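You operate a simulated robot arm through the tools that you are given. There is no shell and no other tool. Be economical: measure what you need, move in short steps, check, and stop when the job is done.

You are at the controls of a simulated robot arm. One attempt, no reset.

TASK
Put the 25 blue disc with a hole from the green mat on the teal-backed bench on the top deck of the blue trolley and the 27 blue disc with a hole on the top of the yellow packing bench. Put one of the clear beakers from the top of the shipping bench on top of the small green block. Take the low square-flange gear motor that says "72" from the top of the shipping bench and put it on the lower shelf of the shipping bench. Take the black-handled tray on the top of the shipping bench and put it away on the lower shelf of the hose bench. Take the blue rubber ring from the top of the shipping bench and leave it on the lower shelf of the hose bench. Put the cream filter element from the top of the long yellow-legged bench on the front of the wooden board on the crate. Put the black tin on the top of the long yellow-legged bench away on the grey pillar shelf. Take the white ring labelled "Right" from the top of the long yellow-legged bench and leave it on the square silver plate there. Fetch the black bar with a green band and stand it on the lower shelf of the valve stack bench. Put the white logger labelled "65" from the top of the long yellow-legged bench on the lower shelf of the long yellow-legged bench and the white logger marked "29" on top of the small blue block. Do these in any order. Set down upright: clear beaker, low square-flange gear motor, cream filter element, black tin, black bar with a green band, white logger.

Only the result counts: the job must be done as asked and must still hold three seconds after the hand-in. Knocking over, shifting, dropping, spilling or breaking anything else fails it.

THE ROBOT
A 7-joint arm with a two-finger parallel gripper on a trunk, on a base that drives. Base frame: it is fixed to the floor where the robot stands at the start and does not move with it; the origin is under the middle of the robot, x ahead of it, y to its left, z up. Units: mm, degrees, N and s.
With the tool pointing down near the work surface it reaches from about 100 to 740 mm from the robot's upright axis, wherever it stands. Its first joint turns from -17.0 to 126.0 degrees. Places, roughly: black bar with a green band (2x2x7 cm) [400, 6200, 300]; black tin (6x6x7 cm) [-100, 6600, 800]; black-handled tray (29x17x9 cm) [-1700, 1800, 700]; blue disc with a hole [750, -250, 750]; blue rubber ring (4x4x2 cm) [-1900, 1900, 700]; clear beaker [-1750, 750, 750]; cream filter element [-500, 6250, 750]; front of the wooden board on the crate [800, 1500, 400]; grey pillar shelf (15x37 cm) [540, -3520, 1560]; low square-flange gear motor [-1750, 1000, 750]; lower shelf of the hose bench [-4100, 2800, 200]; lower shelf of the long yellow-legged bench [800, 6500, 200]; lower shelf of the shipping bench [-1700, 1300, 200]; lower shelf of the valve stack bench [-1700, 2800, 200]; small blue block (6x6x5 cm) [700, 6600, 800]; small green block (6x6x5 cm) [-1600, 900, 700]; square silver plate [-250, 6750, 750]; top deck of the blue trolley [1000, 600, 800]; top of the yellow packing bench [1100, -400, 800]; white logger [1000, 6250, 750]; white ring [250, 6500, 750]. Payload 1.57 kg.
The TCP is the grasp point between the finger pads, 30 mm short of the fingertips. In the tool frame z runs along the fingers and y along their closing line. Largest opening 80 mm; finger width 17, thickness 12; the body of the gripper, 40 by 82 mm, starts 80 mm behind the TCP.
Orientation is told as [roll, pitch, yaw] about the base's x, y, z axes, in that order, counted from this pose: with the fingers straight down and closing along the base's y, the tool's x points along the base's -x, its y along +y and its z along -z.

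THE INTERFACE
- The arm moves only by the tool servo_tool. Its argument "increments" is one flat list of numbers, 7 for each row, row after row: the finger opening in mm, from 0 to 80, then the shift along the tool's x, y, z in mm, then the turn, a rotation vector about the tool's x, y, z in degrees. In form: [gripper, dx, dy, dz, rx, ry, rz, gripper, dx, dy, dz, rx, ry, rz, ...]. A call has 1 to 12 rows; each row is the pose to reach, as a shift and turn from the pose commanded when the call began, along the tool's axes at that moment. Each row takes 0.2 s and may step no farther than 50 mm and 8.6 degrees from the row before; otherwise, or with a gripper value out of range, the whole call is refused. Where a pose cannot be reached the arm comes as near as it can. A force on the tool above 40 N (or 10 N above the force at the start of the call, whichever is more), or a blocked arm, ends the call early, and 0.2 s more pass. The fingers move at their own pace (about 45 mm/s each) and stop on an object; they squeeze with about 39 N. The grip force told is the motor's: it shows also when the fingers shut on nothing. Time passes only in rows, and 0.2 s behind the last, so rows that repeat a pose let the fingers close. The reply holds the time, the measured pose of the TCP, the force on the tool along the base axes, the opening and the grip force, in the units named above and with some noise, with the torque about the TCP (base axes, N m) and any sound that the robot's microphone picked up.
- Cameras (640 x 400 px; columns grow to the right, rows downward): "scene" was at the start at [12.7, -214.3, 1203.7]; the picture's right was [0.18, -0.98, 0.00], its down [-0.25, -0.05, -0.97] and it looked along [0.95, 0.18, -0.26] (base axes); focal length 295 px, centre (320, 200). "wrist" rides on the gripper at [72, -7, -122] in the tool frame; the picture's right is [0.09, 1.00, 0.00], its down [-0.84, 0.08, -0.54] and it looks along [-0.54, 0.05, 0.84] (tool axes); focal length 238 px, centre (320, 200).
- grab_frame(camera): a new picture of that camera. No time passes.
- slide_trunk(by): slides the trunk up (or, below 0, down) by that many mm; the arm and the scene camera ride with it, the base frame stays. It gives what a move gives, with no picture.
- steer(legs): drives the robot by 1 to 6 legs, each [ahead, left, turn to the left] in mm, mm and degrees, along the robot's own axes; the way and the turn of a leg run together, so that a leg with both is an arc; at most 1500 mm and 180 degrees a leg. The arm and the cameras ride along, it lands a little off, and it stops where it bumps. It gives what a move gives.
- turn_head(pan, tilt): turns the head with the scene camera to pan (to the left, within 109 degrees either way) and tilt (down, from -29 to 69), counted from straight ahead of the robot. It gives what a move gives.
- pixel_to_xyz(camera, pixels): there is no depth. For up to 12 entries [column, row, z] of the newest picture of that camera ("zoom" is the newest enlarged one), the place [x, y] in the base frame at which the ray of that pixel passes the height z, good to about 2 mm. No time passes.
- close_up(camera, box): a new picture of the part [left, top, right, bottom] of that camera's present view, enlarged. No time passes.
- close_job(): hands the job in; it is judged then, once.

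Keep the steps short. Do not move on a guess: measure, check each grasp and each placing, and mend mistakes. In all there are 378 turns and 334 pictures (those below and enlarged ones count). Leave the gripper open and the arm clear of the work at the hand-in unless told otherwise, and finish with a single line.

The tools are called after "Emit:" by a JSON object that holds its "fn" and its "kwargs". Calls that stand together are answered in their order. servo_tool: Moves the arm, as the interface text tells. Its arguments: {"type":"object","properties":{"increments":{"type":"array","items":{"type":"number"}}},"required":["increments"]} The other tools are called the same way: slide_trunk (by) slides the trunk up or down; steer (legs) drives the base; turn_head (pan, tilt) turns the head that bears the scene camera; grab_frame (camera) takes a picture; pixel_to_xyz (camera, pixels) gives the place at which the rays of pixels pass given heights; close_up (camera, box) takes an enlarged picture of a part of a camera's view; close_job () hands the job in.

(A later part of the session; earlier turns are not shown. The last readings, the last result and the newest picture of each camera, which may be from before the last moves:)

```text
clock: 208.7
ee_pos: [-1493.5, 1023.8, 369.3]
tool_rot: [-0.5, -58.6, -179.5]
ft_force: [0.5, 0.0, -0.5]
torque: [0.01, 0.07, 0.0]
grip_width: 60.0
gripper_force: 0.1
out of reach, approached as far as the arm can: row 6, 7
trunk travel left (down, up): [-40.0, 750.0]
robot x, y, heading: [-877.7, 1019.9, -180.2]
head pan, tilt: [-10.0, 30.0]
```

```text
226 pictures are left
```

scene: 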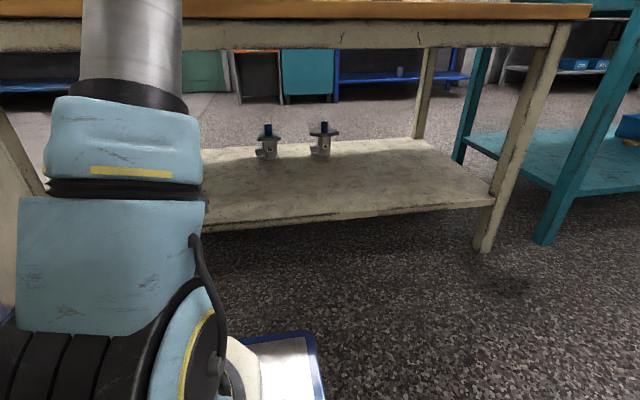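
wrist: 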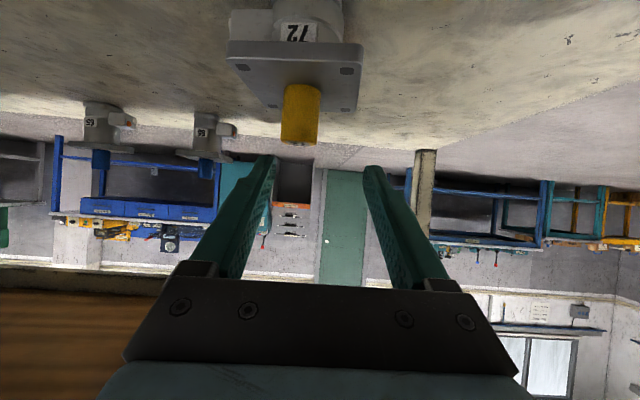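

Motor upright on the shelf. I back out and verify, then raise.

Emit:
{"fn": "steer", "kwargs": {"legs": [[-400, 0, 0]]}}

Emit:
{"fn": "turn_head", "kwargs": {"pan": 20, "tilt": 25}}

Emit:
{"fn": "grab_frame", "kwargs": {"camera": "wrist"}}

Emit:
{"fn": "slide_trunk", "kwargs": {"by": 400}}

Emit:
{"fn": "grab_frame", "kwargs": {"camera": "scene"}}

```text
clock: 211.2
ee_pos: [-1095.1, 1023.9, 369.5]
tool_rot: [-0.6, -58.7, -179.4]
ft_force: [-0.5, 0.7, 0.5]
torque: [0.0, -0.01, 0.01]
grip_width: 60.2
gripper_force: 0.2
trunk travel left (down, up): [-40.0, 750.0]
robot x, y, heading: [-476.4, 1020.8, -180.0]
head pan, tilt: [-10.0, 30.0]
```

```text
clock: 212.1
ee_pos: [-1094.1, 1024.7, 369.4]
tool_rot: [-0.5, -58.7, -179.4]
ft_force: [-0.1, 0.2, 0.5]
torque: [-0.02, 0.02, 0.0]
grip_width: 60.0
gripper_force: 0.1
trunk travel left (down, up): [-40.0, 750.0]
robot x, y, heading: [-478.6, 1021.5, -180.0]
head pan, tilt: [20.0, 25.0]
```

```text
225 pictures are left
```

wrist: 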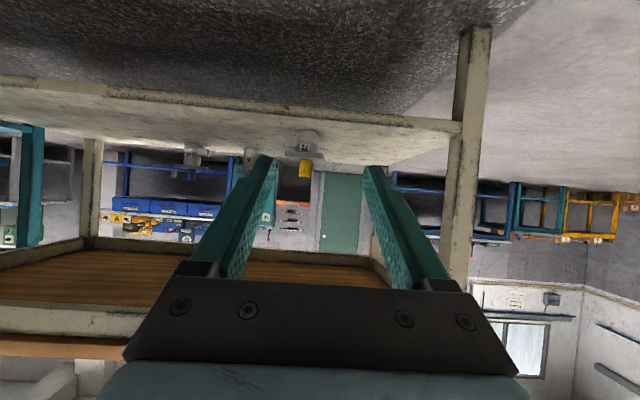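

```text
clock: 216.0
ee_pos: [-1095.0, 1024.7, 769.3]
tool_rot: [-0.7, -58.8, -179.4]
ft_force: [-0.6, 0.7, -0.8]
torque: [-0.01, 0.0, 0.03]
grip_width: 60.1
gripper_force: 0.1
trunk travel left (down, up): [-440.0, 350.0]
robot x, y, heading: [-476.0, 1022.5, -179.9]
head pan, tilt: [20.0, 25.0]
```

```text
224 pictures are left
```

scene: 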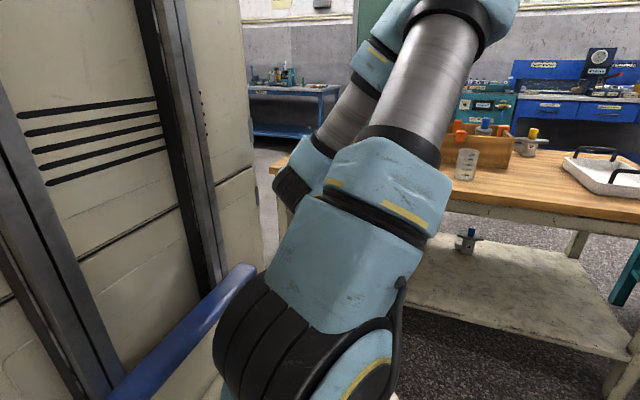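

Motor 72 done. Now the tray: I bring the tool back to vertical, raise the trunk and drive right to view it.

Emit:
{"fn": "servo_tool", "kwargs": {"increments": [78, 0, 0, 0, 0, 8.4, 0, 78, 0, 0, 0, 0, 16.8, 0, 78, 0, 0, 0, 0, 25.2, 0, 78, 0, 0, 0, 0, 33.6, 0, 78, 0, 0, 0, 0, 42, 0, 78, 0, 0, 0, 0, 50.4, 0, 78, 0, 0, 0, 0, 58.7, 0]}}

Emit:
{"fn": "slide_trunk", "kwargs": {"by": 350}}

Emit:
{"fn": "steer", "kwargs": {"legs": [[0, -760, -0.2], [380, 0, 0]]}}

Emit:
{"fn": "grab_frame", "kwargs": {"camera": "wrist"}}

Emit:
{"fn": "grab_frame", "kwargs": {"camera": "scene"}}

```text
clock: 217.6
ee_pos: [-1094.5, 1025.5, 771.4]
tool_rot: [-0.2, 0.0, -179.9]
ft_force: [0.0, -0.3, -0.6]
torque: [0.0, 0.02, 0.01]
grip_width: 77.8
gripper_force: 0.0
trunk travel left (down, up): [-440.0, 350.0]
robot x, y, heading: [-473.4, 1019.9, -179.5]
head pan, tilt: [20.0, 25.0]
```

```text
clock: 221.0
ee_pos: [-1095.1, 1025.5, 1119.1]
tool_rot: [-0.2, 0.0, -179.9]
ft_force: [-0.7, 0.4, -0.8]
torque: [-0.02, 0.0, 0.02]
grip_width: 78.1
gripper_force: 0.2
trunk travel left (down, up): [-790.0, 0.0]
robot x, y, heading: [-471.3, 1019.9, -179.7]
head pan, tilt: [20.0, 25.0]
```

```text
clock: 227.1
ee_pos: [-1478.8, 1773.1, 1119.6]
tool_rot: [-0.3, 0.0, -179.9]
ft_force: [0.0, -0.4, -0.9]
torque: [0.0, -0.02, 0.0]
grip_width: 77.9
gripper_force: 0.0
trunk travel left (down, up): [-790.0, 0.0]
robot x, y, heading: [-856.9, 1769.9, -180.1]
head pan, tilt: [20.0, 25.0]
```

```text
223 pictures are left
```

wrist: 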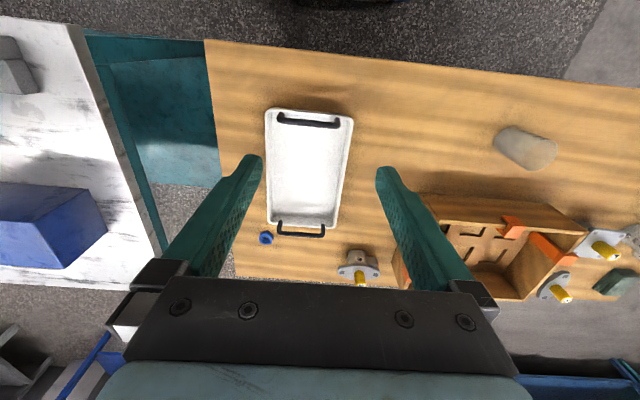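

```text
222 pictures are left
```

scene: 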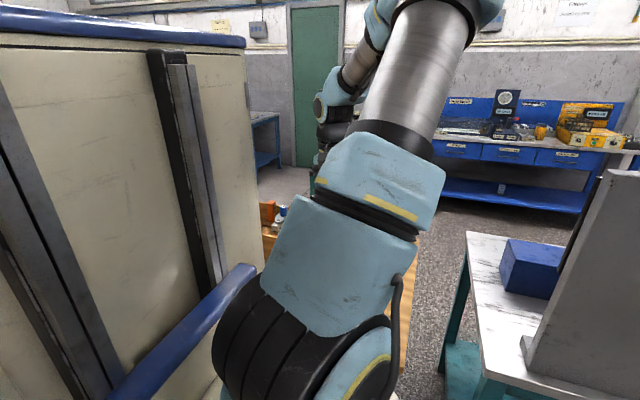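

Tray's long axis points along x. Having the wrist camera on top when tilting forward would help for shelves, so I test whether the wrist can spin 180° about the tool axis.

Emit:
{"fn": "servo_tool", "kwargs": {"increments": [78, 0, 0, 0, 0, 0, 8.5, 78, 0, 0, 0, 0, 0, 17, 78, 0, 0, 0, 0, 0, 25.5, 78, 0, 0, 0, 0, 0, 34, 78, 0, 0, 0, 0, 0, 42.5, 78, 0, 0, 0, 0, 0, 51, 78, 0, 0, 0, 0, 0, 59.5, 78, 0, 0, 0, 0, 0, 68, 78, 0, 0, 0, 0, 0, 76.5, 78, 0, 0, 0, 0, 0, 85, 78, 0, 0, 0, 0, 0, 90, 78, 0, 0, 0, 0, 0, 90]}}

Emit:
{"fn": "pixel_to_xyz", "kwargs": {"camera": "wrist", "pixels": [[266, 110, 750], [352, 118, 750], [337, 227, 750], [267, 222, 750], [308, 124, 790], [301, 233, 790], [266, 238, 725], [265, 238, 715]]}}

```text
clock: 229.7
ee_pos: [-1478.0, 1773.7, 1120.0]
tool_rot: [-0.1, -0.4, 90.1]
ft_force: [-0.5, -0.3, 0.2]
torque: [-0.02, -0.03, 0.01]
grip_width: 77.9
gripper_force: 0.0
trunk travel left (down, up): [-790.0, 0.0]
robot x, y, heading: [-860.0, 1765.6, -179.9]
head pan, tilt: [20.0, 25.0]
```

```text
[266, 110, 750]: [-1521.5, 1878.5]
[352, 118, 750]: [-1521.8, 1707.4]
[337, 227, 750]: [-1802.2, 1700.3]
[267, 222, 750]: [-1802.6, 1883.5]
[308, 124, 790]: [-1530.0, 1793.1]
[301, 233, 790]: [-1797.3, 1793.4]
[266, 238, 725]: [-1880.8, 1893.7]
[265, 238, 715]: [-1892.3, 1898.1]
```

Emit:
{"fn": "servo_tool", "kwargs": {"increments": [78, 0, 0, 0, 0, 0, 8.5, 78, 0, 0, 0, 0, 0, 17, 78, 0, 0, 0, 0, 0, 25.5, 78, 0, 0, 0, 0, 0, 34, 78, 0, 0, 0, 0, 0, 42.5, 78, 0, 0, 0, 0, 0, 51, 78, 0, 0, 0, 0, 0, 59.5, 78, 0, 0, 0, 0, 0, 68, 78, 0, 0, 0, 0, 0, 76.5, 78, 0, 0, 0, 0, 0, 85, 78, 0, 0, 0, 0, 0, 90, 78, 0, 0, 0, 0, 0, 90]}}

Emit:
{"fn": "grab_frame", "kwargs": {"camera": "wrist"}}

```text
clock: 232.3
ee_pos: [-1485.8, 1849.9, 1096.0]
tool_rot: [-2.7, 0.2, 1.7]
ft_force: [0.7, -0.4, -0.2]
torque: [-0.02, 0.01, -0.04]
grip_width: 78.1
gripper_force: 0.1
out of reach, approached as far as the arm can: row 9, 10, 11, 12
trunk travel left (down, up): [-790.0, 0.0]
robot x, y, heading: [-856.9, 1769.9, -179.7]
head pan, tilt: [20.0, 25.0]
```

```text
221 pictures are left
```

wrist: 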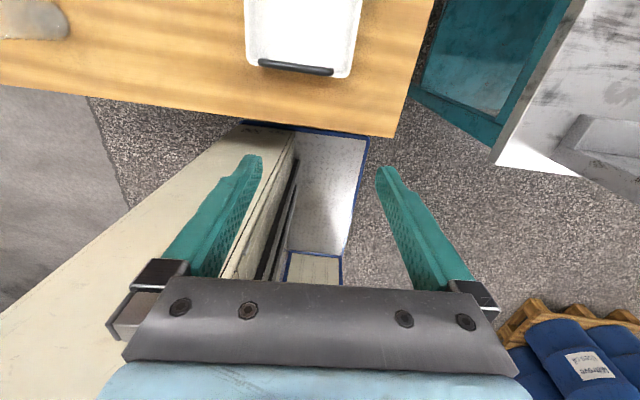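

Reached nearly 180°. I test tilting forward 50° in this flipped state.

Emit:
{"fn": "servo_tool", "kwargs": {"increments": [78, 0, 0, 0, 0, 8.3, 0, 78, 0, 0, 0, 0, 16.6, 0, 78, 0, 0, 0, 0, 25, 0, 78, 0, 0, 0, 0, 33.3, 0, 78, 0, 0, 0, 0, 41.6, 0, 78, 0, 0, 0, 0, 50, 0, 78, 0, 0, 0, 0, 50, 0]}}

Emit:
{"fn": "grab_frame", "kwargs": {"camera": "wrist"}}

```text
clock: 233.9
ee_pos: [-1485.5, 1848.7, 1094.9]
tool_rot: [-4.3, 50.1, -1.6]
ft_force: [0.0, 0.5, 0.5]
torque: [0.0, 0.01, 0.01]
grip_width: 77.9
gripper_force: 0.0
trunk travel left (down, up): [-790.0, 0.0]
robot x, y, heading: [-860.2, 1768.6, -179.8]
head pan, tilt: [20.0, 25.0]
```

```text
220 pictures are left
```

wrist: 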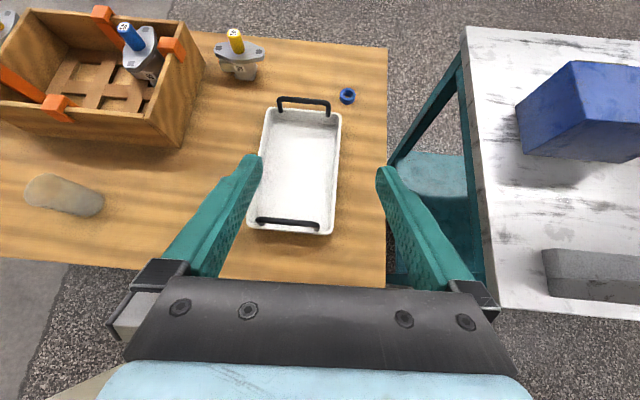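

Excellent: the tilted, flipped pose works and the camera looks onto the scene from above. I measure the tray, handles and ring from here.

Emit:
{"fn": "close_up", "kwargs": {"camera": "wrist", "box": [220, 70, 380, 250]}}

Emit:
{"fn": "pixel_to_xyz", "kwargs": {"camera": "wrist", "pixels": [[247, 227, 750], [247, 227, 735], [268, 109, 750], [268, 109, 735], [334, 231, 750], [342, 114, 750], [347, 96, 725], [347, 96, 715], [287, 222, 790], [303, 100, 790]]}}

```text
2.22 times, centred on (300, 160) of wrist
```

zoom: 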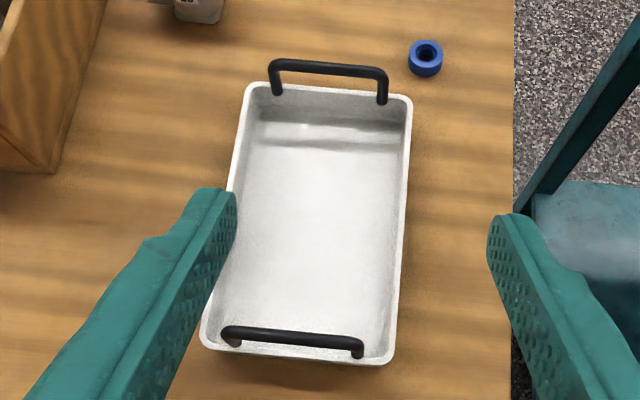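

```text
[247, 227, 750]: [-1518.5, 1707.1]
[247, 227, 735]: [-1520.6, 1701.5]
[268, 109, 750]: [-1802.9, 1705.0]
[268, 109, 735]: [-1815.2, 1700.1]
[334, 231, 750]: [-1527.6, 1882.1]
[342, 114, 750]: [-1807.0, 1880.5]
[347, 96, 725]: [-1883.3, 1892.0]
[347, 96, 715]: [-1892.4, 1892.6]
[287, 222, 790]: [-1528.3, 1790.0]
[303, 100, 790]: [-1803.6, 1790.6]
```

Rim z=750, left wall at y≈1707, mid x≈-1662. I'll grip the middle of the left long wall. First drive 90 ahead and 100 left, lower the trunk 240.

Emit:
{"fn": "steer", "kwargs": {"legs": [[90, 100, 0]]}}

Emit:
{"fn": "slide_trunk", "kwargs": {"by": -230}}

Emit:
{"fn": "servo_tool", "kwargs": {"increments": [60, 0, 0, 0, -3.07, 0, -1.03]}}

Emit:
{"fn": "grab_frame", "kwargs": {"camera": "wrist"}}

```text
clock: 235.2
ee_pos: [-1577.3, 1747.8, 1094.4]
tool_rot: [-4.3, 49.9, -1.6]
ft_force: [0.6, 0.3, 0.5]
torque: [0.0, -0.02, 0.02]
grip_width: 77.9
gripper_force: 0.0
trunk travel left (down, up): [-790.0, 0.0]
robot x, y, heading: [-948.7, 1666.0, -180.1]
head pan, tilt: [20.0, 25.0]
```

```text
clock: 237.6
ee_pos: [-1576.5, 1748.8, 864.9]
tool_rot: [-4.3, 50.1, -1.6]
ft_force: [-0.1, -0.3, -0.2]
torque: [0.0, -0.04, -0.01]
grip_width: 78.0
gripper_force: 0.1
trunk travel left (down, up): [-560.0, 230.0]
robot x, y, heading: [-950.7, 1672.5, -179.7]
head pan, tilt: [20.0, 25.0]
```

```text
clock: 238.0
ee_pos: [-1575.6, 1749.5, 864.5]
tool_rot: [-0.1, 50.0, 0.0]
ft_force: [0.5, -0.4, -0.1]
torque: [-0.03, 0.01, 0.0]
grip_width: 60.1
gripper_force: 0.1
trunk travel left (down, up): [-560.0, 230.0]
robot x, y, heading: [-948.2, 1669.4, -179.8]
head pan, tilt: [20.0, 25.0]
```

```text
218 pictures are left
```

wrist: 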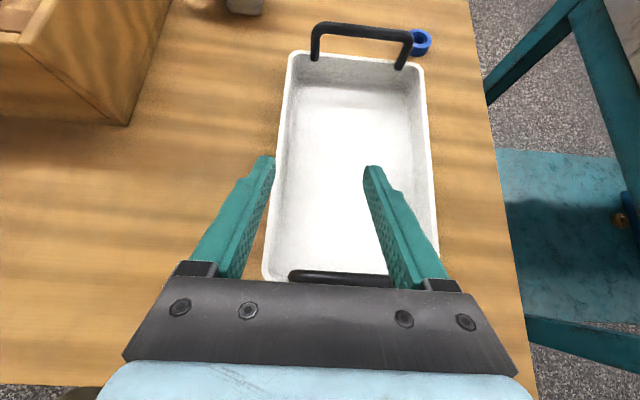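

Orientation is exact. Move over the left wall's middle, then check.

Emit:
{"fn": "servo_tool", "kwargs": {"increments": [60, 3, -14, 35, 0, 0, 0, 60, 6, -28, 70, 0, 0, 0, 60, 9, -42, 104, 0, 0, 0]}}

Emit:
{"fn": "grab_frame", "kwargs": {"camera": "wrist"}}

```text
clock: 238.8
ee_pos: [-1661.4, 1706.8, 804.9]
tool_rot: [0.0, 50.1, 0.0]
ft_force: [0.1, 0.2, 0.5]
torque: [-0.02, 0.01, -0.01]
grip_width: 60.0
gripper_force: 0.0
trunk travel left (down, up): [-560.0, 230.0]
robot x, y, heading: [-946.5, 1666.9, -179.7]
head pan, tilt: [20.0, 25.0]
```

```text
217 pictures are left
```

wrist: 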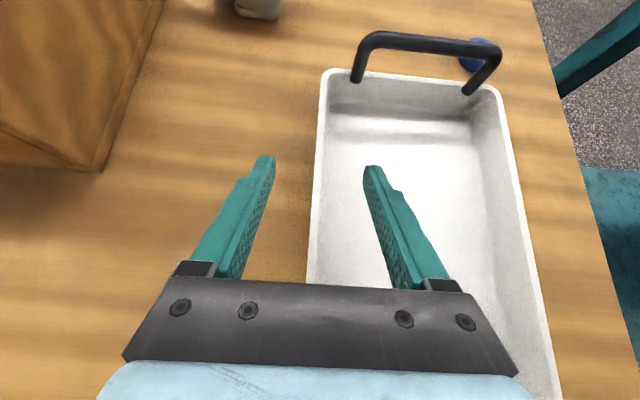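

Wall is centred between the fingers. I go straight down 66 mm.

Emit:
{"fn": "servo_tool", "kwargs": {"increments": [60, -15.3, 0, 12.9, 0, 0, 0, 60, -30.6, 0, 25.7, 0, 0, 0, 60, -42.1, 0, 35.4, 0, 0, 0, 60, -50.6, 0, 42.4, 0, 0, 0]}}

Emit:
{"fn": "grab_frame", "kwargs": {"camera": "wrist"}}

```text
clock: 239.7
ee_pos: [-1664.8, 1705.4, 749.4]
tool_rot: [0.3, 51.1, 0.3]
ft_force: [2.1, 0.1, 15.8]
torque: [0.49, 0.22, -0.04]
grip_width: 61.0
gripper_force: 0.4
trunk travel left (down, up): [-560.0, 230.0]
robot x, y, heading: [-947.4, 1667.9, -179.6]
head pan, tilt: [20.0, 25.0]
stopped in row 4: the force on the tool passed its limit at 54 N (the readings are from after the stop); the commanded pose is now the measured one
```

```text
216 pictures are left
```

wrist: 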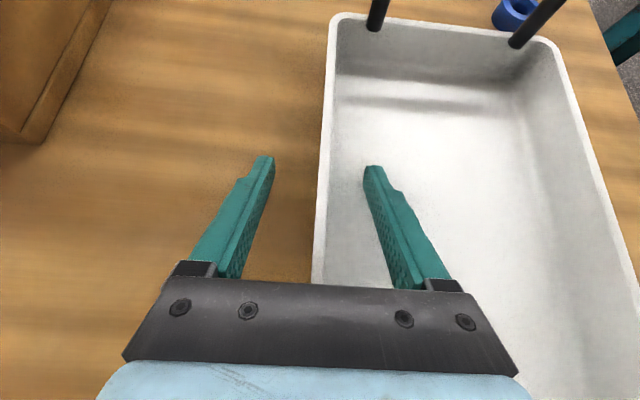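

The inner finger touched the tray floor. I rise 5 mm and close on the wall.

Emit:
{"fn": "servo_tool", "kwargs": {"increments": [60, 3.8, 0, -3.2, 0, -1, 0, 30, 3.8, 0, -3.2, 0, -1, 0, 0, 3.8, 0, -3.2, 0, -1, 0, 0, 3.8, 0, -3.2, 0, -1, 0, 0, 3.8, 0, -3.2, 0, -1, 0, 0, 3.8, 0, -3.2, 0, -1, 0]}}

Emit:
{"fn": "grab_frame", "kwargs": {"camera": "wrist"}}

```text
clock: 241.1
ee_pos: [-1663.9, 1706.1, 752.9]
tool_rot: [0.1, 49.7, 0.2]
ft_force: [0.0, 2.1, 0.0]
torque: [-0.1, 0.07, -0.08]
grip_width: 2.9
gripper_force: 23.9
trunk travel left (down, up): [-560.0, 230.0]
robot x, y, heading: [-951.1, 1665.1, -179.6]
head pan, tilt: [20.0, 25.0]
```

```text
215 pictures are left
```

wrist: 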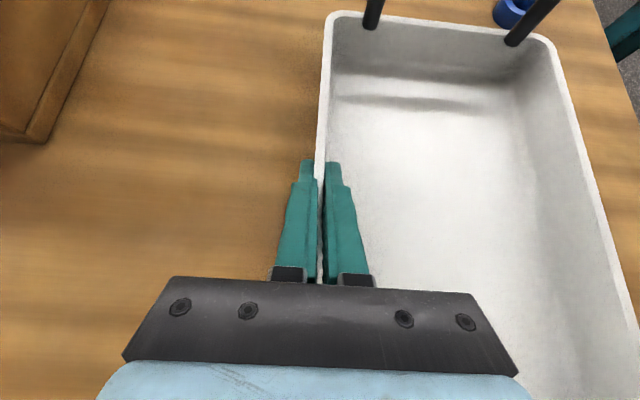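

Gripped on the 3 mm wall. I lift gently and look for sag.

Emit:
{"fn": "servo_tool", "kwargs": {"increments": [0, 0, 0, 0, 0, 0, 0, 0, 0, 0, 0, 0, 0, 0]}}

Emit:
{"fn": "slide_trunk", "kwargs": {"by": 40}}

Emit:
{"fn": "grab_frame", "kwargs": {"camera": "wrist"}}

```text
clock: 241.7
ee_pos: [-1663.7, 1706.3, 752.5]
tool_rot: [0.2, 49.8, 0.2]
ft_force: [0.7, 1.6, 0.2]
torque: [-0.06, 0.06, -0.02]
grip_width: 2.7
gripper_force: 24.8
trunk travel left (down, up): [-560.0, 230.0]
robot x, y, heading: [-947.4, 1667.6, -179.6]
head pan, tilt: [20.0, 25.0]
```

```text
clock: 242.6
ee_pos: [-1664.2, 1705.3, 792.9]
tool_rot: [0.2, 49.7, 0.2]
ft_force: [0.2, 0.4, -4.5]
torque: [-0.42, 0.03, -0.01]
grip_width: 2.7
gripper_force: 24.0
trunk travel left (down, up): [-600.0, 190.0]
robot x, y, heading: [-947.1, 1667.8, -179.7]
head pan, tilt: [20.0, 25.0]
```

```text
214 pictures are left
```

wrist: 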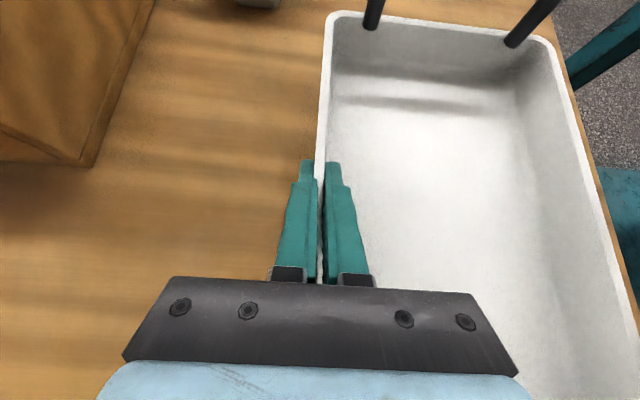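

Rigid hold (0.46 kg). I raise, back away 600 mm, and go left around the shipping bench via the corridor at y≈0.

Emit:
{"fn": "slide_trunk", "kwargs": {"by": 110}}

Emit:
{"fn": "steer", "kwargs": {"legs": [[-550, 0, 0], [0, 1450, 0], [0, 220, 0]]}}

Emit:
{"fn": "turn_head", "kwargs": {"pan": -5, "tilt": 20}}

Emit:
{"fn": "grab_frame", "kwargs": {"camera": "scene"}}

Emit:
{"fn": "grab_frame", "kwargs": {"camera": "wrist"}}

```text
clock: 244.0
ee_pos: [-1664.3, 1705.4, 902.6]
tool_rot: [0.3, 49.7, 0.2]
ft_force: [-0.4, 0.5, -4.7]
torque: [-0.4, 0.03, 0.01]
grip_width: 3.2
gripper_force: 23.5
trunk travel left (down, up): [-710.0, 80.0]
robot x, y, heading: [-947.3, 1666.5, -179.8]
head pan, tilt: [20.0, 25.0]
```

```text
clock: 255.2
ee_pos: [-1102.7, 24.3, 902.6]
tool_rot: [0.2, 49.7, 0.9]
ft_force: [-0.3, -0.1, -4.7]
torque: [-0.38, 0.05, 0.02]
grip_width: 3.1
gripper_force: 24.1
trunk travel left (down, up): [-710.0, 80.0]
robot x, y, heading: [-386.0, -7.0, -179.1]
head pan, tilt: [20.0, 25.0]
```

```text
clock: 256.1
ee_pos: [-1102.9, 25.6, 903.6]
tool_rot: [0.2, 49.8, 0.8]
ft_force: [0.2, 0.2, -4.9]
torque: [-0.41, -0.03, 0.01]
grip_width: 2.9
gripper_force: 23.9
trunk travel left (down, up): [-710.0, 80.0]
robot x, y, heading: [-384.9, -3.9, -179.0]
head pan, tilt: [-5.0, 20.0]
```

```text
213 pictures are left
```

scene: 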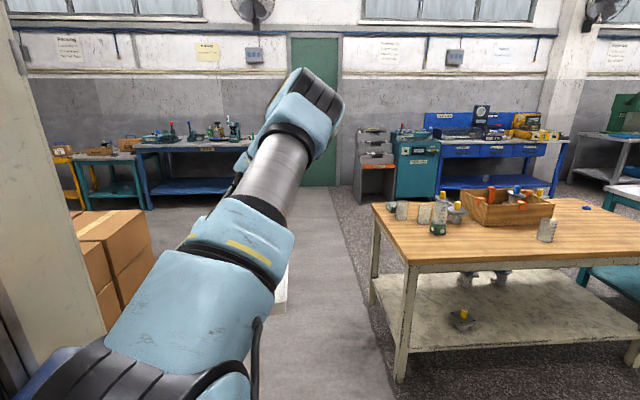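

```text
212 pictures are left
```

wrist: 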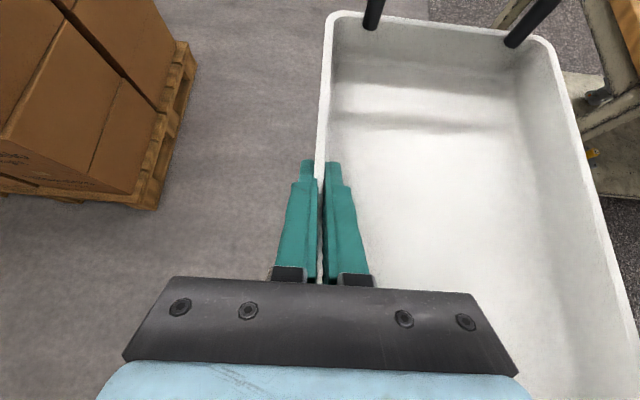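

Emit:
{"fn": "pixel_to_xyz", "kwargs": {"camera": "scene", "pixels": [[415, 200, 0], [378, 203, 0], [547, 192, 0], [490, 187, 200], [490, 147, 700], [150, 208, 0], [320, 185, 0], [575, 180, 0]]}}

Emit:
{"fn": "close_up", "kwargs": {"camera": "scene", "box": [350, 90, 640, 215]}}

```text
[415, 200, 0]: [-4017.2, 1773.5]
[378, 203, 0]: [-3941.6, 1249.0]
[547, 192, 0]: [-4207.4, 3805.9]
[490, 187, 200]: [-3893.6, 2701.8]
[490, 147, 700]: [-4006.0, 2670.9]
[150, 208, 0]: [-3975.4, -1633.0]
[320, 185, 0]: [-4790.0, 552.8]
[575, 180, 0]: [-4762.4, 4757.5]
```

```text
2.21 times, centred on (495, 152) of scene
```

zoom: 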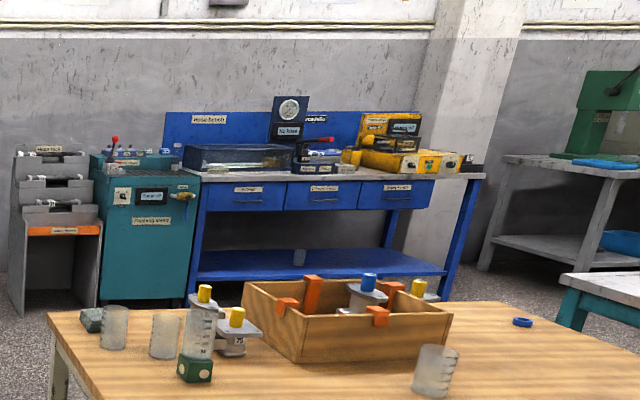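

The sign reads "Hose bench"; front about x≈-3950, y 2000–3800. I drive down the corridor and strafe right behind the shipping bench.

Emit:
{"fn": "steer", "kwargs": {"legs": [[0, 0, -1], [1400, 0, 0], [1000, 0, 0], [0, -1300, 0]]}}

Emit:
{"fn": "turn_head", "kwargs": {"pan": -20, "tilt": 20}}

Emit:
{"fn": "grab_frame", "kwargs": {"camera": "scene"}}

```text
clock: 274.4
ee_pos: [-3465.7, 1391.5, 902.6]
tool_rot: [0.2, 49.6, -1.7]
ft_force: [-0.4, 0.3, -5.8]
torque: [-0.42, 0.07, 0.01]
grip_width: 2.9
gripper_force: 23.9
trunk travel left (down, up): [-710.0, 80.0]
robot x, y, heading: [-2750.1, 1330.5, 178.1]
head pan, tilt: [-5.0, 20.0]
```

```text
clock: 275.1
ee_pos: [-3468.0, 1391.8, 902.5]
tool_rot: [0.2, 49.7, -1.6]
ft_force: [0.7, 0.5, -5.4]
torque: [-0.44, 0.01, 0.02]
grip_width: 3.1
gripper_force: 24.3
trunk travel left (down, up): [-710.0, 80.0]
robot x, y, heading: [-2752.4, 1332.8, 178.4]
head pan, tilt: [-20.0, 20.0]
```

```text
210 pictures are left
```

scene: 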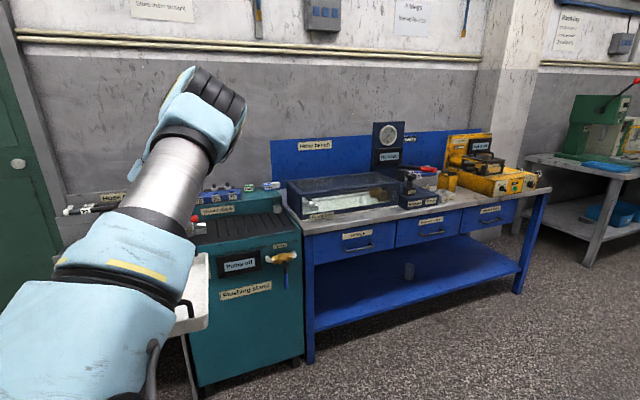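

Emit:
{"fn": "pixel_to_xyz", "kwargs": {"camera": "scene", "pixels": [[308, 362, 0], [518, 292, 0], [400, 302, 200], [400, 302, 150], [400, 302, 250], [408, 278, 200], [400, 240, 600], [313, 255, 620], [524, 220, 620], [315, 330, 200], [203, 385, 0], [303, 360, 0]]}}

```text
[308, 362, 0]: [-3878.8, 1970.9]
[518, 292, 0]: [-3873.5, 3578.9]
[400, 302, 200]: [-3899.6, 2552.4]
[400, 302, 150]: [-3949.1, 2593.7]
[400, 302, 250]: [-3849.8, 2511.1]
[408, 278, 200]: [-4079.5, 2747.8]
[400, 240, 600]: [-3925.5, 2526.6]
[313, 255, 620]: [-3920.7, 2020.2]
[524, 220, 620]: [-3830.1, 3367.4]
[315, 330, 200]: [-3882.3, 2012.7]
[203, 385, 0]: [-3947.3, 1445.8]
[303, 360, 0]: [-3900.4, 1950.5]
```

Shelf front x≈-3895, z≈200, y 2000–3550, beaker at (-4080, 2748). Target: tray centre (-4060, 2300). I align, then lower in front of the bench.

Emit:
{"fn": "steer", "kwargs": {"legs": [[0, -815, 1.7]]}}

Emit:
{"fn": "slide_trunk", "kwargs": {"by": -400}}

Emit:
{"fn": "slide_trunk", "kwargs": {"by": -170}}

Emit:
{"fn": "grab_frame", "kwargs": {"camera": "scene"}}

Emit:
{"fn": "grab_frame", "kwargs": {"camera": "wrist"}}

```text
clock: 279.5
ee_pos: [-3456.9, 2181.1, 902.2]
tool_rot: [0.2, 49.8, 0.3]
ft_force: [-0.6, -0.5, -5.2]
torque: [-0.39, 0.03, -0.04]
grip_width: 2.9
gripper_force: 24.5
trunk travel left (down, up): [-710.0, 80.0]
robot x, y, heading: [-2743.8, 2144.0, -179.9]
head pan, tilt: [-20.0, 20.0]
```

```text
clock: 283.3
ee_pos: [-3457.8, 2181.0, 501.7]
tool_rot: [0.1, 49.8, 0.3]
ft_force: [-0.1, 0.1, -5.1]
torque: [-0.39, -0.03, 0.01]
grip_width: 2.8
gripper_force: 23.6
trunk travel left (down, up): [-310.0, 480.0]
robot x, y, heading: [-2745.0, 2143.9, -179.6]
head pan, tilt: [-20.0, 20.0]
```

```text
clock: 285.3
ee_pos: [-3457.8, 2181.3, 332.4]
tool_rot: [0.2, 49.7, 0.3]
ft_force: [0.0, 0.2, -5.8]
torque: [-0.42, 0.01, 0.03]
grip_width: 2.8
gripper_force: 24.1
trunk travel left (down, up): [-140.0, 650.0]
robot x, y, heading: [-2744.9, 2147.1, -179.7]
head pan, tilt: [-20.0, 20.0]
```

```text
209 pictures are left
```

scene: 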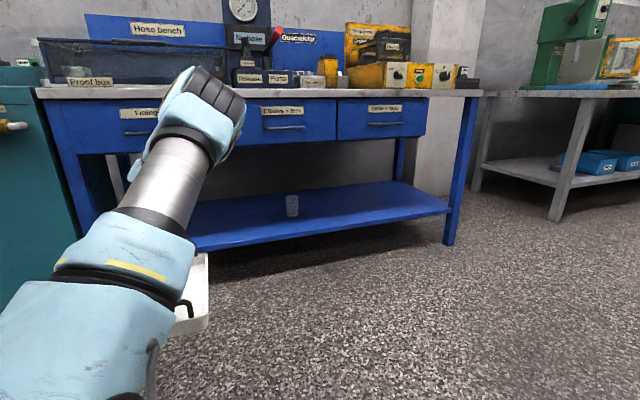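

```text
208 pictures are left
```

wrist: 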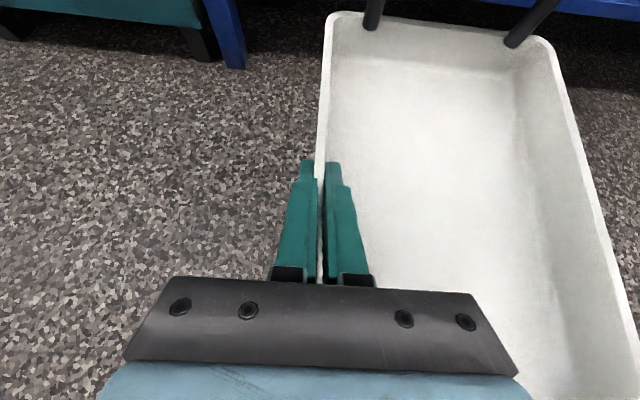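

The elbow sits fairly high and forward; entering the bench could make it touch the drawers. I extend the arm forward 120 mm to push the elbow down/back relative to the tray.

Emit:
{"fn": "servo_tool", "kwargs": {"increments": [0, 25.7, 0, 30.6, 0, 0, 0, 0, 51.4, 0, 61.3, 0, 0, 0, 0, 77, 0, 92, 0, 0, 0, 0, 103, 0, 122.6, 0, 0, 0]}}

Emit:
{"fn": "turn_head", "kwargs": {"pan": 0, "tilt": 20}}

Emit:
{"fn": "grab_frame", "kwargs": {"camera": "scene"}}

```text
clock: 286.3
ee_pos: [-3617.7, 2180.6, 332.2]
tool_rot: [0.2, 49.7, 0.3]
ft_force: [-0.2, 0.0, -4.9]
torque: [-0.41, 0.07, -0.02]
grip_width: 2.9
gripper_force: 24.2
trunk travel left (down, up): [-140.0, 650.0]
robot x, y, heading: [-2741.2, 2146.2, -179.9]
head pan, tilt: [-20.0, 20.0]
```

```text
clock: 287.1
ee_pos: [-3617.4, 2180.9, 333.3]
tool_rot: [0.2, 49.6, 0.3]
ft_force: [-0.3, 1.2, -5.0]
torque: [-0.4, -0.02, -0.02]
grip_width: 2.9
gripper_force: 23.6
trunk travel left (down, up): [-140.0, 650.0]
robot x, y, heading: [-2742.0, 2144.8, -179.4]
head pan, tilt: [0.0, 20.0]
```

```text
207 pictures are left
```

scene: 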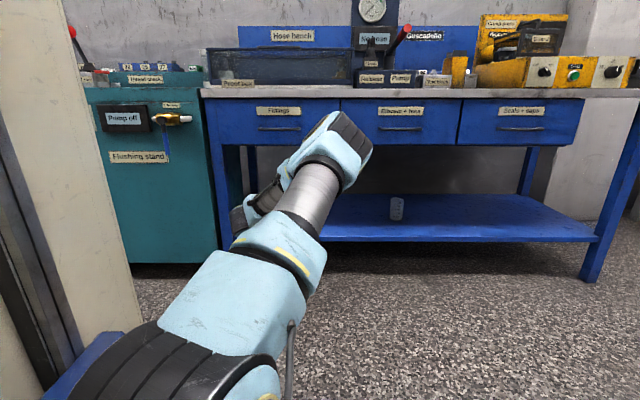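

Elbow is lower and farther back relative to the tray now. I drop 40 mm, then drive in 430 mm in two steps.

Emit:
{"fn": "slide_trunk", "kwargs": {"by": -40}}

Emit:
{"fn": "steer", "kwargs": {"legs": [[250, 0, 0]]}}

Emit:
{"fn": "grab_frame", "kwargs": {"camera": "wrist"}}

Emit:
{"fn": "grab_frame", "kwargs": {"camera": "scene"}}

```text
clock: 287.9
ee_pos: [-3617.6, 2180.2, 292.3]
tool_rot: [0.2, 49.7, 0.2]
ft_force: [-0.8, 0.0, -5.0]
torque: [-0.42, 0.01, -0.02]
grip_width: 2.9
gripper_force: 24.1
trunk travel left (down, up): [-100.0, 690.0]
robot x, y, heading: [-2741.8, 2149.4, -179.6]
head pan, tilt: [0.0, 20.0]
```

```text
clock: 289.8
ee_pos: [-3868.8, 2179.5, 292.5]
tool_rot: [0.2, 49.7, 0.2]
ft_force: [0.0, -0.3, -4.5]
torque: [-0.38, 0.0, 0.0]
grip_width: 2.8
gripper_force: 24.3
trunk travel left (down, up): [-100.0, 690.0]
robot x, y, heading: [-2996.0, 2145.9, -179.8]
head pan, tilt: [0.0, 20.0]
```

```text
206 pictures are left
```

wrist: 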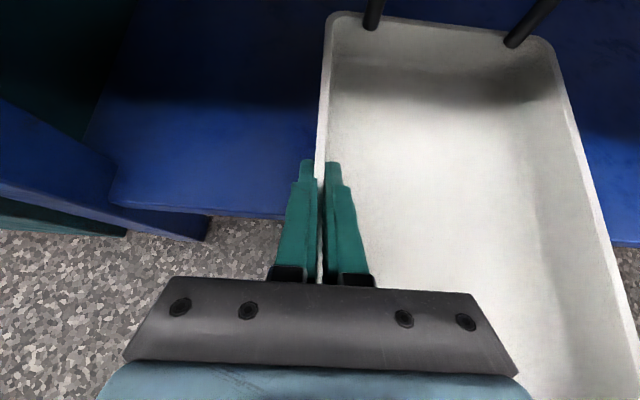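

```text
205 pictures are left
```

scene: 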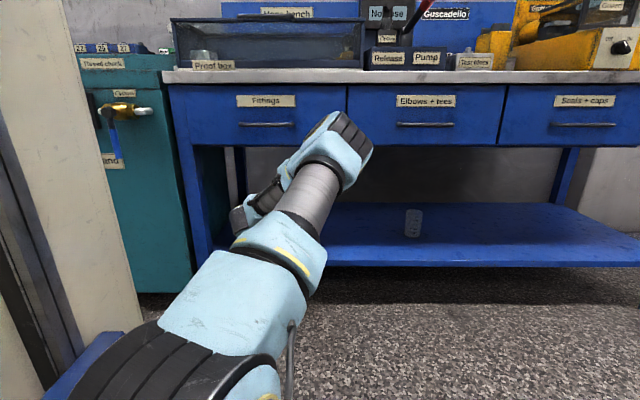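

Emit:
{"fn": "pixel_to_xyz", "kwargs": {"camera": "wrist", "pixels": [[250, 214, 200], [250, 214, 220], [620, 243, 200], [115, 200, 200]]}}

Emit:
{"fn": "pixel_to_xyz", "kwargs": {"camera": "scene", "pixels": [[500, 266, 200], [500, 266, 220], [500, 266, 180], [350, 145, 600], [350, 145, 570]]}}

```text
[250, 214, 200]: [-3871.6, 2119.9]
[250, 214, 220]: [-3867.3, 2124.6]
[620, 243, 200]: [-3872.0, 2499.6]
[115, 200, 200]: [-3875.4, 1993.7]
```

```text
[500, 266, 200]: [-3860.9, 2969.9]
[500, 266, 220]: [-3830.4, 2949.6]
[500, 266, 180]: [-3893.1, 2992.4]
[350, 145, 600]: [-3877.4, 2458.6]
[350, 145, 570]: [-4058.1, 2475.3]
```

Shelf front x=-3872, z≈195. Drive in 185 mm more.

Emit:
{"fn": "steer", "kwargs": {"legs": [[185, 0, 0]]}}

Emit:
{"fn": "grab_frame", "kwargs": {"camera": "scene"}}

Emit:
{"fn": "slide_trunk", "kwargs": {"by": -25}}

Emit:
{"fn": "grab_frame", "kwargs": {"camera": "wrist"}}

```text
clock: 291.3
ee_pos: [-4053.9, 2179.3, 293.0]
tool_rot: [0.2, 49.7, 0.2]
ft_force: [-0.9, 0.2, -4.7]
torque: [-0.42, 0.02, 0.02]
grip_width: 2.9
gripper_force: 24.1
trunk travel left (down, up): [-100.0, 690.0]
robot x, y, heading: [-3179.9, 2142.0, -180.1]
head pan, tilt: [0.0, 20.0]
```

```text
204 pictures are left
```

scene: 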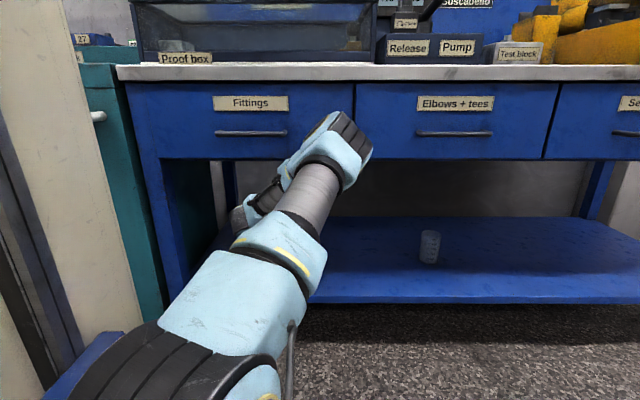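

```text
clock: 292.0
ee_pos: [-4053.6, 2179.1, 267.3]
tool_rot: [0.2, 49.7, 0.2]
ft_force: [-0.6, 0.7, -5.0]
torque: [-0.43, 0.03, 0.0]
grip_width: 2.8
gripper_force: 24.3
trunk travel left (down, up): [-75.0, 715.0]
robot x, y, heading: [-3179.2, 2143.9, -179.6]
head pan, tilt: [0.0, 20.0]
```

```text
203 pictures are left
```

wrist: 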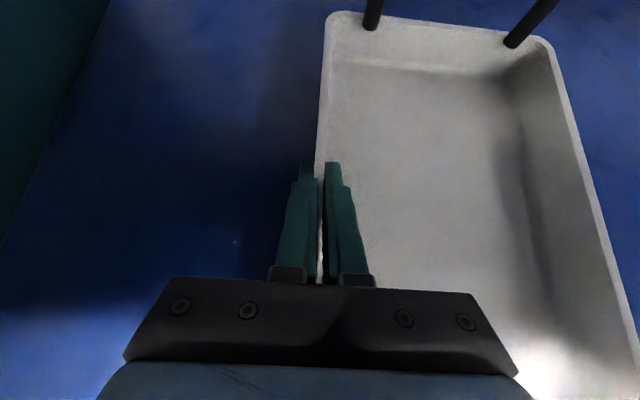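

Lower in guarded steps.

Emit:
{"fn": "servo_tool", "kwargs": {"increments": [0, -4.6, 0, 3.9, 0, 0, 0, 0, -7.7, 0, 6.4, 0, 0, 0, 0, -10, 0, 8.4, 0, 0, 0, 0, -12.3, 0, 10.3, 0, 0, 0, 0, -14.6, 0, 12.2, 0, 0, 0, 0, -16.9, 0, 14.1, 0, 0, 0, 0, -19.2, 0, 16.1, 0, 0, 0]}}

```text
clock: 293.5
ee_pos: [-4056.7, 2180.0, 250.6]
tool_rot: [0.2, 50.5, 0.1]
ft_force: [4.9, 2.9, 13.0]
torque: [-0.25, -0.61, 0.03]
grip_width: 2.8
gripper_force: 24.2
trunk travel left (down, up): [-75.0, 715.0]
robot x, y, heading: [-3179.2, 2144.0, -180.0]
head pan, tilt: [0.0, 20.0]
stopped in row 7: the force on the tool passed its limit at 45 N (the readings are from after the stop); the commanded pose is now the measured one
```

Contact at z≈251. I open (30 mm) and withdraw along the tool axis.

Emit:
{"fn": "servo_tool", "kwargs": {"increments": [15, 0, 0, 0, 0, 0, 0, 30, 0, 0, 0, 0, 0, 0, 30, 0, 0, 0, 0, 0, 0, 30, 20, 0, -17, 0, 0, 0, 30, 45, 0, -40, 0, 0, 0]}}

Emit:
{"fn": "grab_frame", "kwargs": {"camera": "wrist"}}

```text
clock: 294.7
ee_pos: [-4054.4, 2179.4, 307.1]
tool_rot: [0.3, 50.0, 0.3]
ft_force: [1.3, 0.2, 0.5]
torque: [-0.01, 0.01, 0.01]
grip_width: 30.0
gripper_force: 0.0
trunk travel left (down, up): [-75.0, 715.0]
robot x, y, heading: [-3180.2, 2141.4, -179.6]
head pan, tilt: [0.0, 20.0]
```

```text
202 pictures are left
```

wrist: 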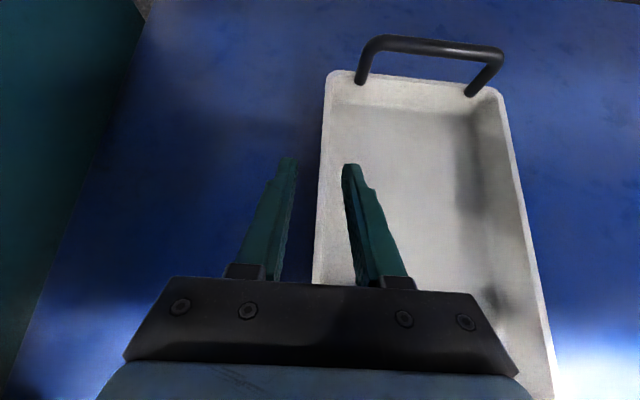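

Tray is on the shelf. Back out 650 mm and verify.

Emit:
{"fn": "steer", "kwargs": {"legs": [[-600, 0, 0]]}}

Emit:
{"fn": "grab_frame", "kwargs": {"camera": "scene"}}

Emit:
{"fn": "grab_frame", "kwargs": {"camera": "wrist"}}

```text
clock: 298.1
ee_pos: [-3452.5, 2181.7, 307.9]
tool_rot: [0.1, 50.3, 0.3]
ft_force: [-0.7, 0.5, -0.3]
torque: [-0.02, -0.01, 0.03]
grip_width: 30.1
gripper_force: 0.0
trunk travel left (down, up): [-75.0, 715.0]
robot x, y, heading: [-2577.2, 2144.1, -180.0]
head pan, tilt: [0.0, 20.0]
```

```text
201 pictures are left
```

scene: 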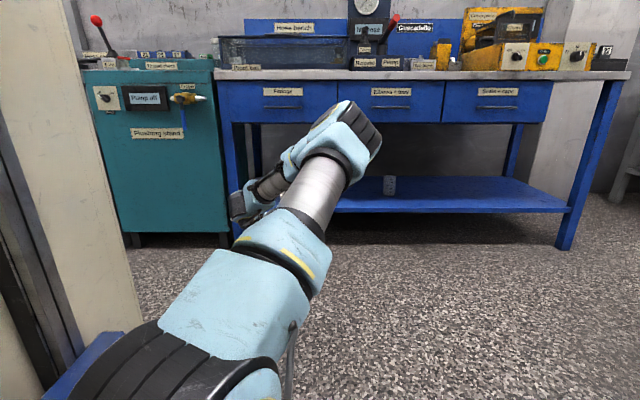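

```text
200 pictures are left
```

wrist: 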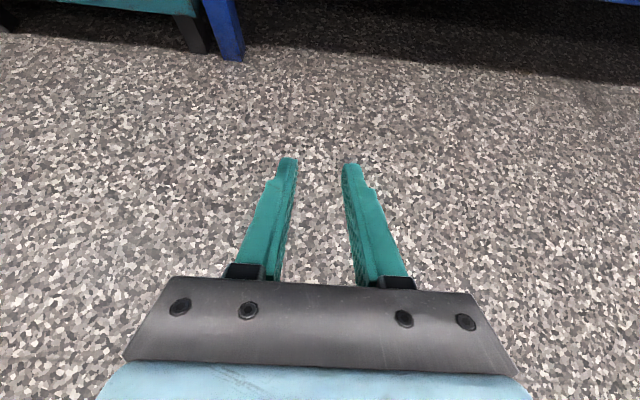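

Tray is done. Now the blue ring from the back side of the shipping bench: raise, retract, move to x≈-3000 and turn around.

Emit:
{"fn": "slide_trunk", "kwargs": {"by": 400}}

Emit:
{"fn": "slide_trunk", "kwargs": {"by": 220}}

Emit:
{"fn": "servo_tool", "kwargs": {"increments": [60, -32, 0, -38, 0, 0, 0, 60, -64, 0, -76, 0, 0, 0, 60, -96, 0, -114, 0, 0, 0, 60, -128, 0, -152, 0, 0, 0]}}

Emit:
{"fn": "steer", "kwargs": {"legs": [[430, 0, 0], [0, 0, 180], [0, -210, 0], [350, 0, 0]]}}

Emit:
{"fn": "grab_frame", "kwargs": {"camera": "wrist"}}

```text
clock: 302.0
ee_pos: [-3453.1, 2182.4, 708.8]
tool_rot: [0.3, 50.2, 0.1]
ft_force: [0.2, 0.0, -0.3]
torque: [-0.01, -0.01, 0.03]
grip_width: 29.9
gripper_force: 0.1
trunk travel left (down, up): [-475.0, 315.0]
robot x, y, heading: [-2578.2, 2143.4, -180.1]
head pan, tilt: [0.0, 20.0]
```

```text
clock: 304.3
ee_pos: [-3452.7, 2182.5, 928.8]
tool_rot: [0.2, 50.2, 0.1]
ft_force: [-0.4, 0.1, 0.4]
torque: [0.01, 0.03, -0.02]
grip_width: 30.0
gripper_force: 0.1
trunk travel left (down, up): [-695.0, 95.0]
robot x, y, heading: [-2575.4, 2143.5, -179.7]
head pan, tilt: [0.0, 20.0]
```

```text
clock: 305.3
ee_pos: [-3252.3, 2182.6, 925.6]
tool_rot: [0.2, 50.2, 0.2]
ft_force: [-0.7, -0.3, 0.4]
torque: [0.03, 0.0, 0.01]
grip_width: 59.9
gripper_force: 0.2
trunk travel left (down, up): [-695.0, 95.0]
robot x, y, heading: [-2578.8, 2146.2, -179.9]
head pan, tilt: [0.0, 20.0]
```

```text
clock: 318.4
ee_pos: [-1982.3, 1902.1, 927.1]
tool_rot: [0.1, 50.2, -179.6]
ft_force: [-0.1, 0.7, 0.2]
torque: [-0.02, 0.0, -0.02]
grip_width: 60.3
gripper_force: 0.1
trunk travel left (down, up): [-695.0, 95.0]
robot x, y, heading: [-2652.9, 1933.9, 0.3]
head pan, tilt: [0.0, 20.0]
```

```text
199 pictures are left
```

wrist: 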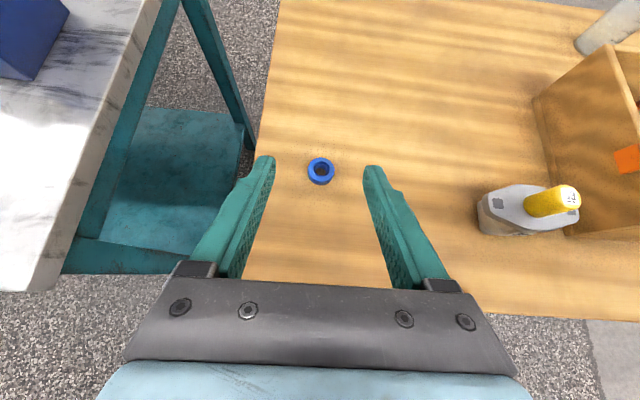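

Emit:
{"fn": "pixel_to_xyz", "kwargs": {"camera": "wrist", "pixels": [[320, 168, 718], [320, 168, 710], [308, 170, 715], [334, 170, 715], [500, 210, 780], [250, 312, 700], [580, 318, 700]]}}

Emit:
{"fn": "close_up", "kwargs": {"camera": "wrist", "box": [290, 145, 350, 195]}}

```text
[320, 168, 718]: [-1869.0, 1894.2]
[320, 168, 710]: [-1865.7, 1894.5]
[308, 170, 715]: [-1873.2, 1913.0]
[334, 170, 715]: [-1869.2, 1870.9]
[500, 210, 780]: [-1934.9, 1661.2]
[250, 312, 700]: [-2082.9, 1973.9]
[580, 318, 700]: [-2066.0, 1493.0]
```

```text
8.00 times, centred on (320, 170) of wrist
```

zoom: 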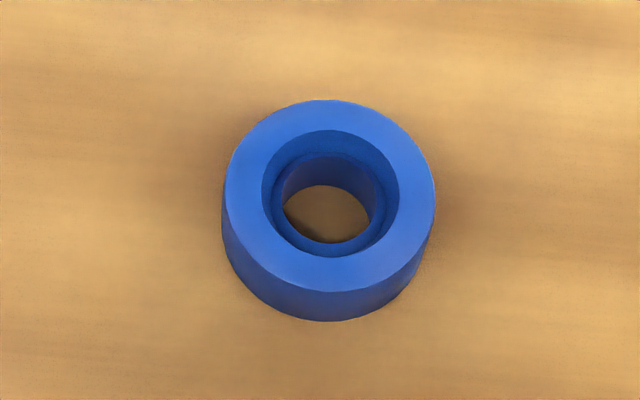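

Emit:
{"fn": "slide_trunk", "kwargs": {"by": -140}}

Emit:
{"fn": "servo_tool", "kwargs": {"increments": [60, 18, 4, 21, 0, 0, 0, 60, 38, 7, 46, 0, 0, 0, 60, 58, 7, 70, 0, 0, 0]}}

Emit:
{"fn": "grab_frame", "kwargs": {"camera": "wrist"}}

```text
clock: 320.0
ee_pos: [-1982.4, 1902.3, 787.0]
tool_rot: [0.2, 50.2, -179.5]
ft_force: [0.8, 0.1, 0.1]
torque: [0.0, -0.02, -0.02]
grip_width: 60.0
gripper_force: 0.1
trunk travel left (down, up): [-555.0, 235.0]
robot x, y, heading: [-2659.1, 1936.5, 0.4]
head pan, tilt: [0.0, 20.0]
```

```text
clock: 320.8
ee_pos: [-1890.0, 1895.2, 786.3]
tool_rot: [0.2, 50.3, -179.5]
ft_force: [-0.5, 0.0, 1.2]
torque: [0.0, -0.03, -0.01]
grip_width: 60.0
gripper_force: 0.0
trunk travel left (down, up): [-555.0, 235.0]
robot x, y, heading: [-2657.5, 1936.0, 0.5]
head pan, tilt: [0.0, 20.0]
```

```text
197 pictures are left
```

wrist: 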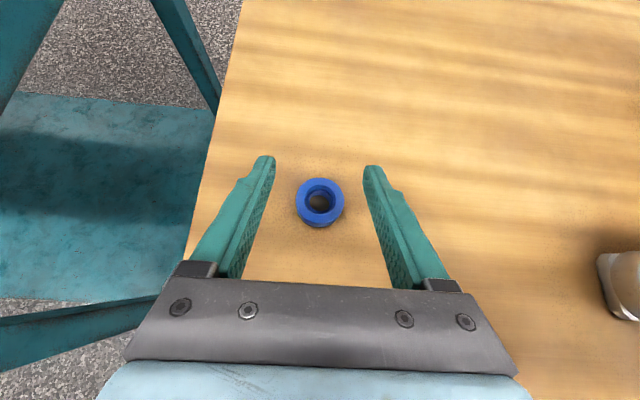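

Emit:
{"fn": "pixel_to_xyz", "kwargs": {"camera": "wrist", "pixels": [[319, 197, 720], [319, 197, 715], [296, 198, 718], [343, 198, 718]]}}

```text
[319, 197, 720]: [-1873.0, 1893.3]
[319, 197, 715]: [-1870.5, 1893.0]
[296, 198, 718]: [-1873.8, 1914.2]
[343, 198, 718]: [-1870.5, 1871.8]
```

Ring centre (-1873, 1893). I descend in steps, then close.

Emit:
{"fn": "servo_tool", "kwargs": {"increments": [60, -20, 2, 19, 0, 0, 0, 60, -34, 2, 33, 0, 0, 0, 60, -41.5, 2, 40, 0, 0, 0, 30, -41.5, 2, 40, 0, 0, 0, 20, -41.5, 2, 40, 0, 0, 0, 20, -41.5, 2, 40, 0, 0, 0]}}

Emit:
{"fn": "grab_frame", "kwargs": {"camera": "wrist"}}

```text
clock: 321.5
ee_pos: [-1887.0, 1893.4, 745.7]
tool_rot: [0.1, 51.0, -179.7]
ft_force: [-16.6, -2.7, 20.1]
torque: [0.58, 0.03, 0.47]
grip_width: 57.5
gripper_force: 0.2
trunk travel left (down, up): [-555.0, 235.0]
robot x, y, heading: [-2657.7, 1937.5, 0.3]
head pan, tilt: [0.0, 20.0]
stopped in row 3: the force on the tool passed its limit at 61 N (the readings are from after the stop); the commanded pose is now the measured one
```

```text
196 pictures are left
```

wrist: 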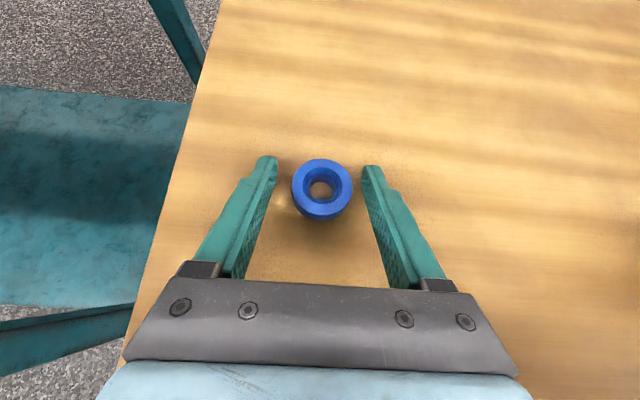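

Unexpected contact at the left fingertip. I zoom to see what is there.

Emit:
{"fn": "close_up", "kwargs": {"camera": "wrist", "box": [240, 140, 400, 240]}}

```text
4.00 times, centred on (320, 190) of wrist
```

zoom: 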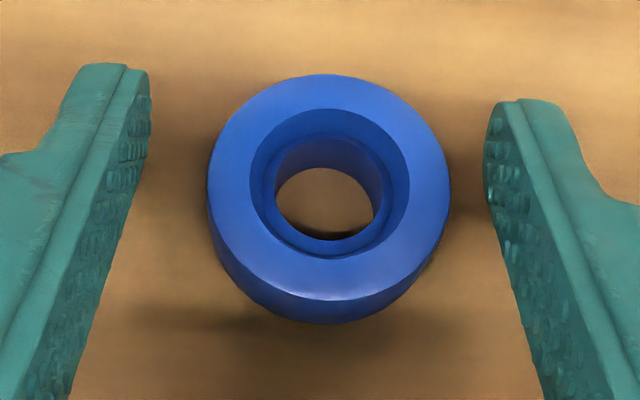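

Emit:
{"fn": "pixel_to_xyz", "kwargs": {"camera": "wrist", "pixels": [[321, 187, 720], [291, 188, 720], [352, 188, 720], [320, 170, 720]]}}

Emit:
{"fn": "servo_tool", "kwargs": {"increments": [60, 4, 0, -3.5, 0, -1, 0, 60, 4, 0, -3.5, 0, -1, 0]}}

```text
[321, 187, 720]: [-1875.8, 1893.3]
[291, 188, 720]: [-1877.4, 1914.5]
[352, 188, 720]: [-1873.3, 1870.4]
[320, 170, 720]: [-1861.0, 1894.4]
```

```text
clock: 322.1
ee_pos: [-1885.2, 1893.9, 747.7]
tool_rot: [0.1, 49.8, -179.6]
ft_force: [0.5, 0.3, -0.4]
torque: [-0.02, -0.01, 0.01]
grip_width: 59.7
gripper_force: 0.1
trunk travel left (down, up): [-555.0, 235.0]
robot x, y, heading: [-2660.0, 1937.8, 0.4]
head pan, tilt: [0.0, 20.0]
```

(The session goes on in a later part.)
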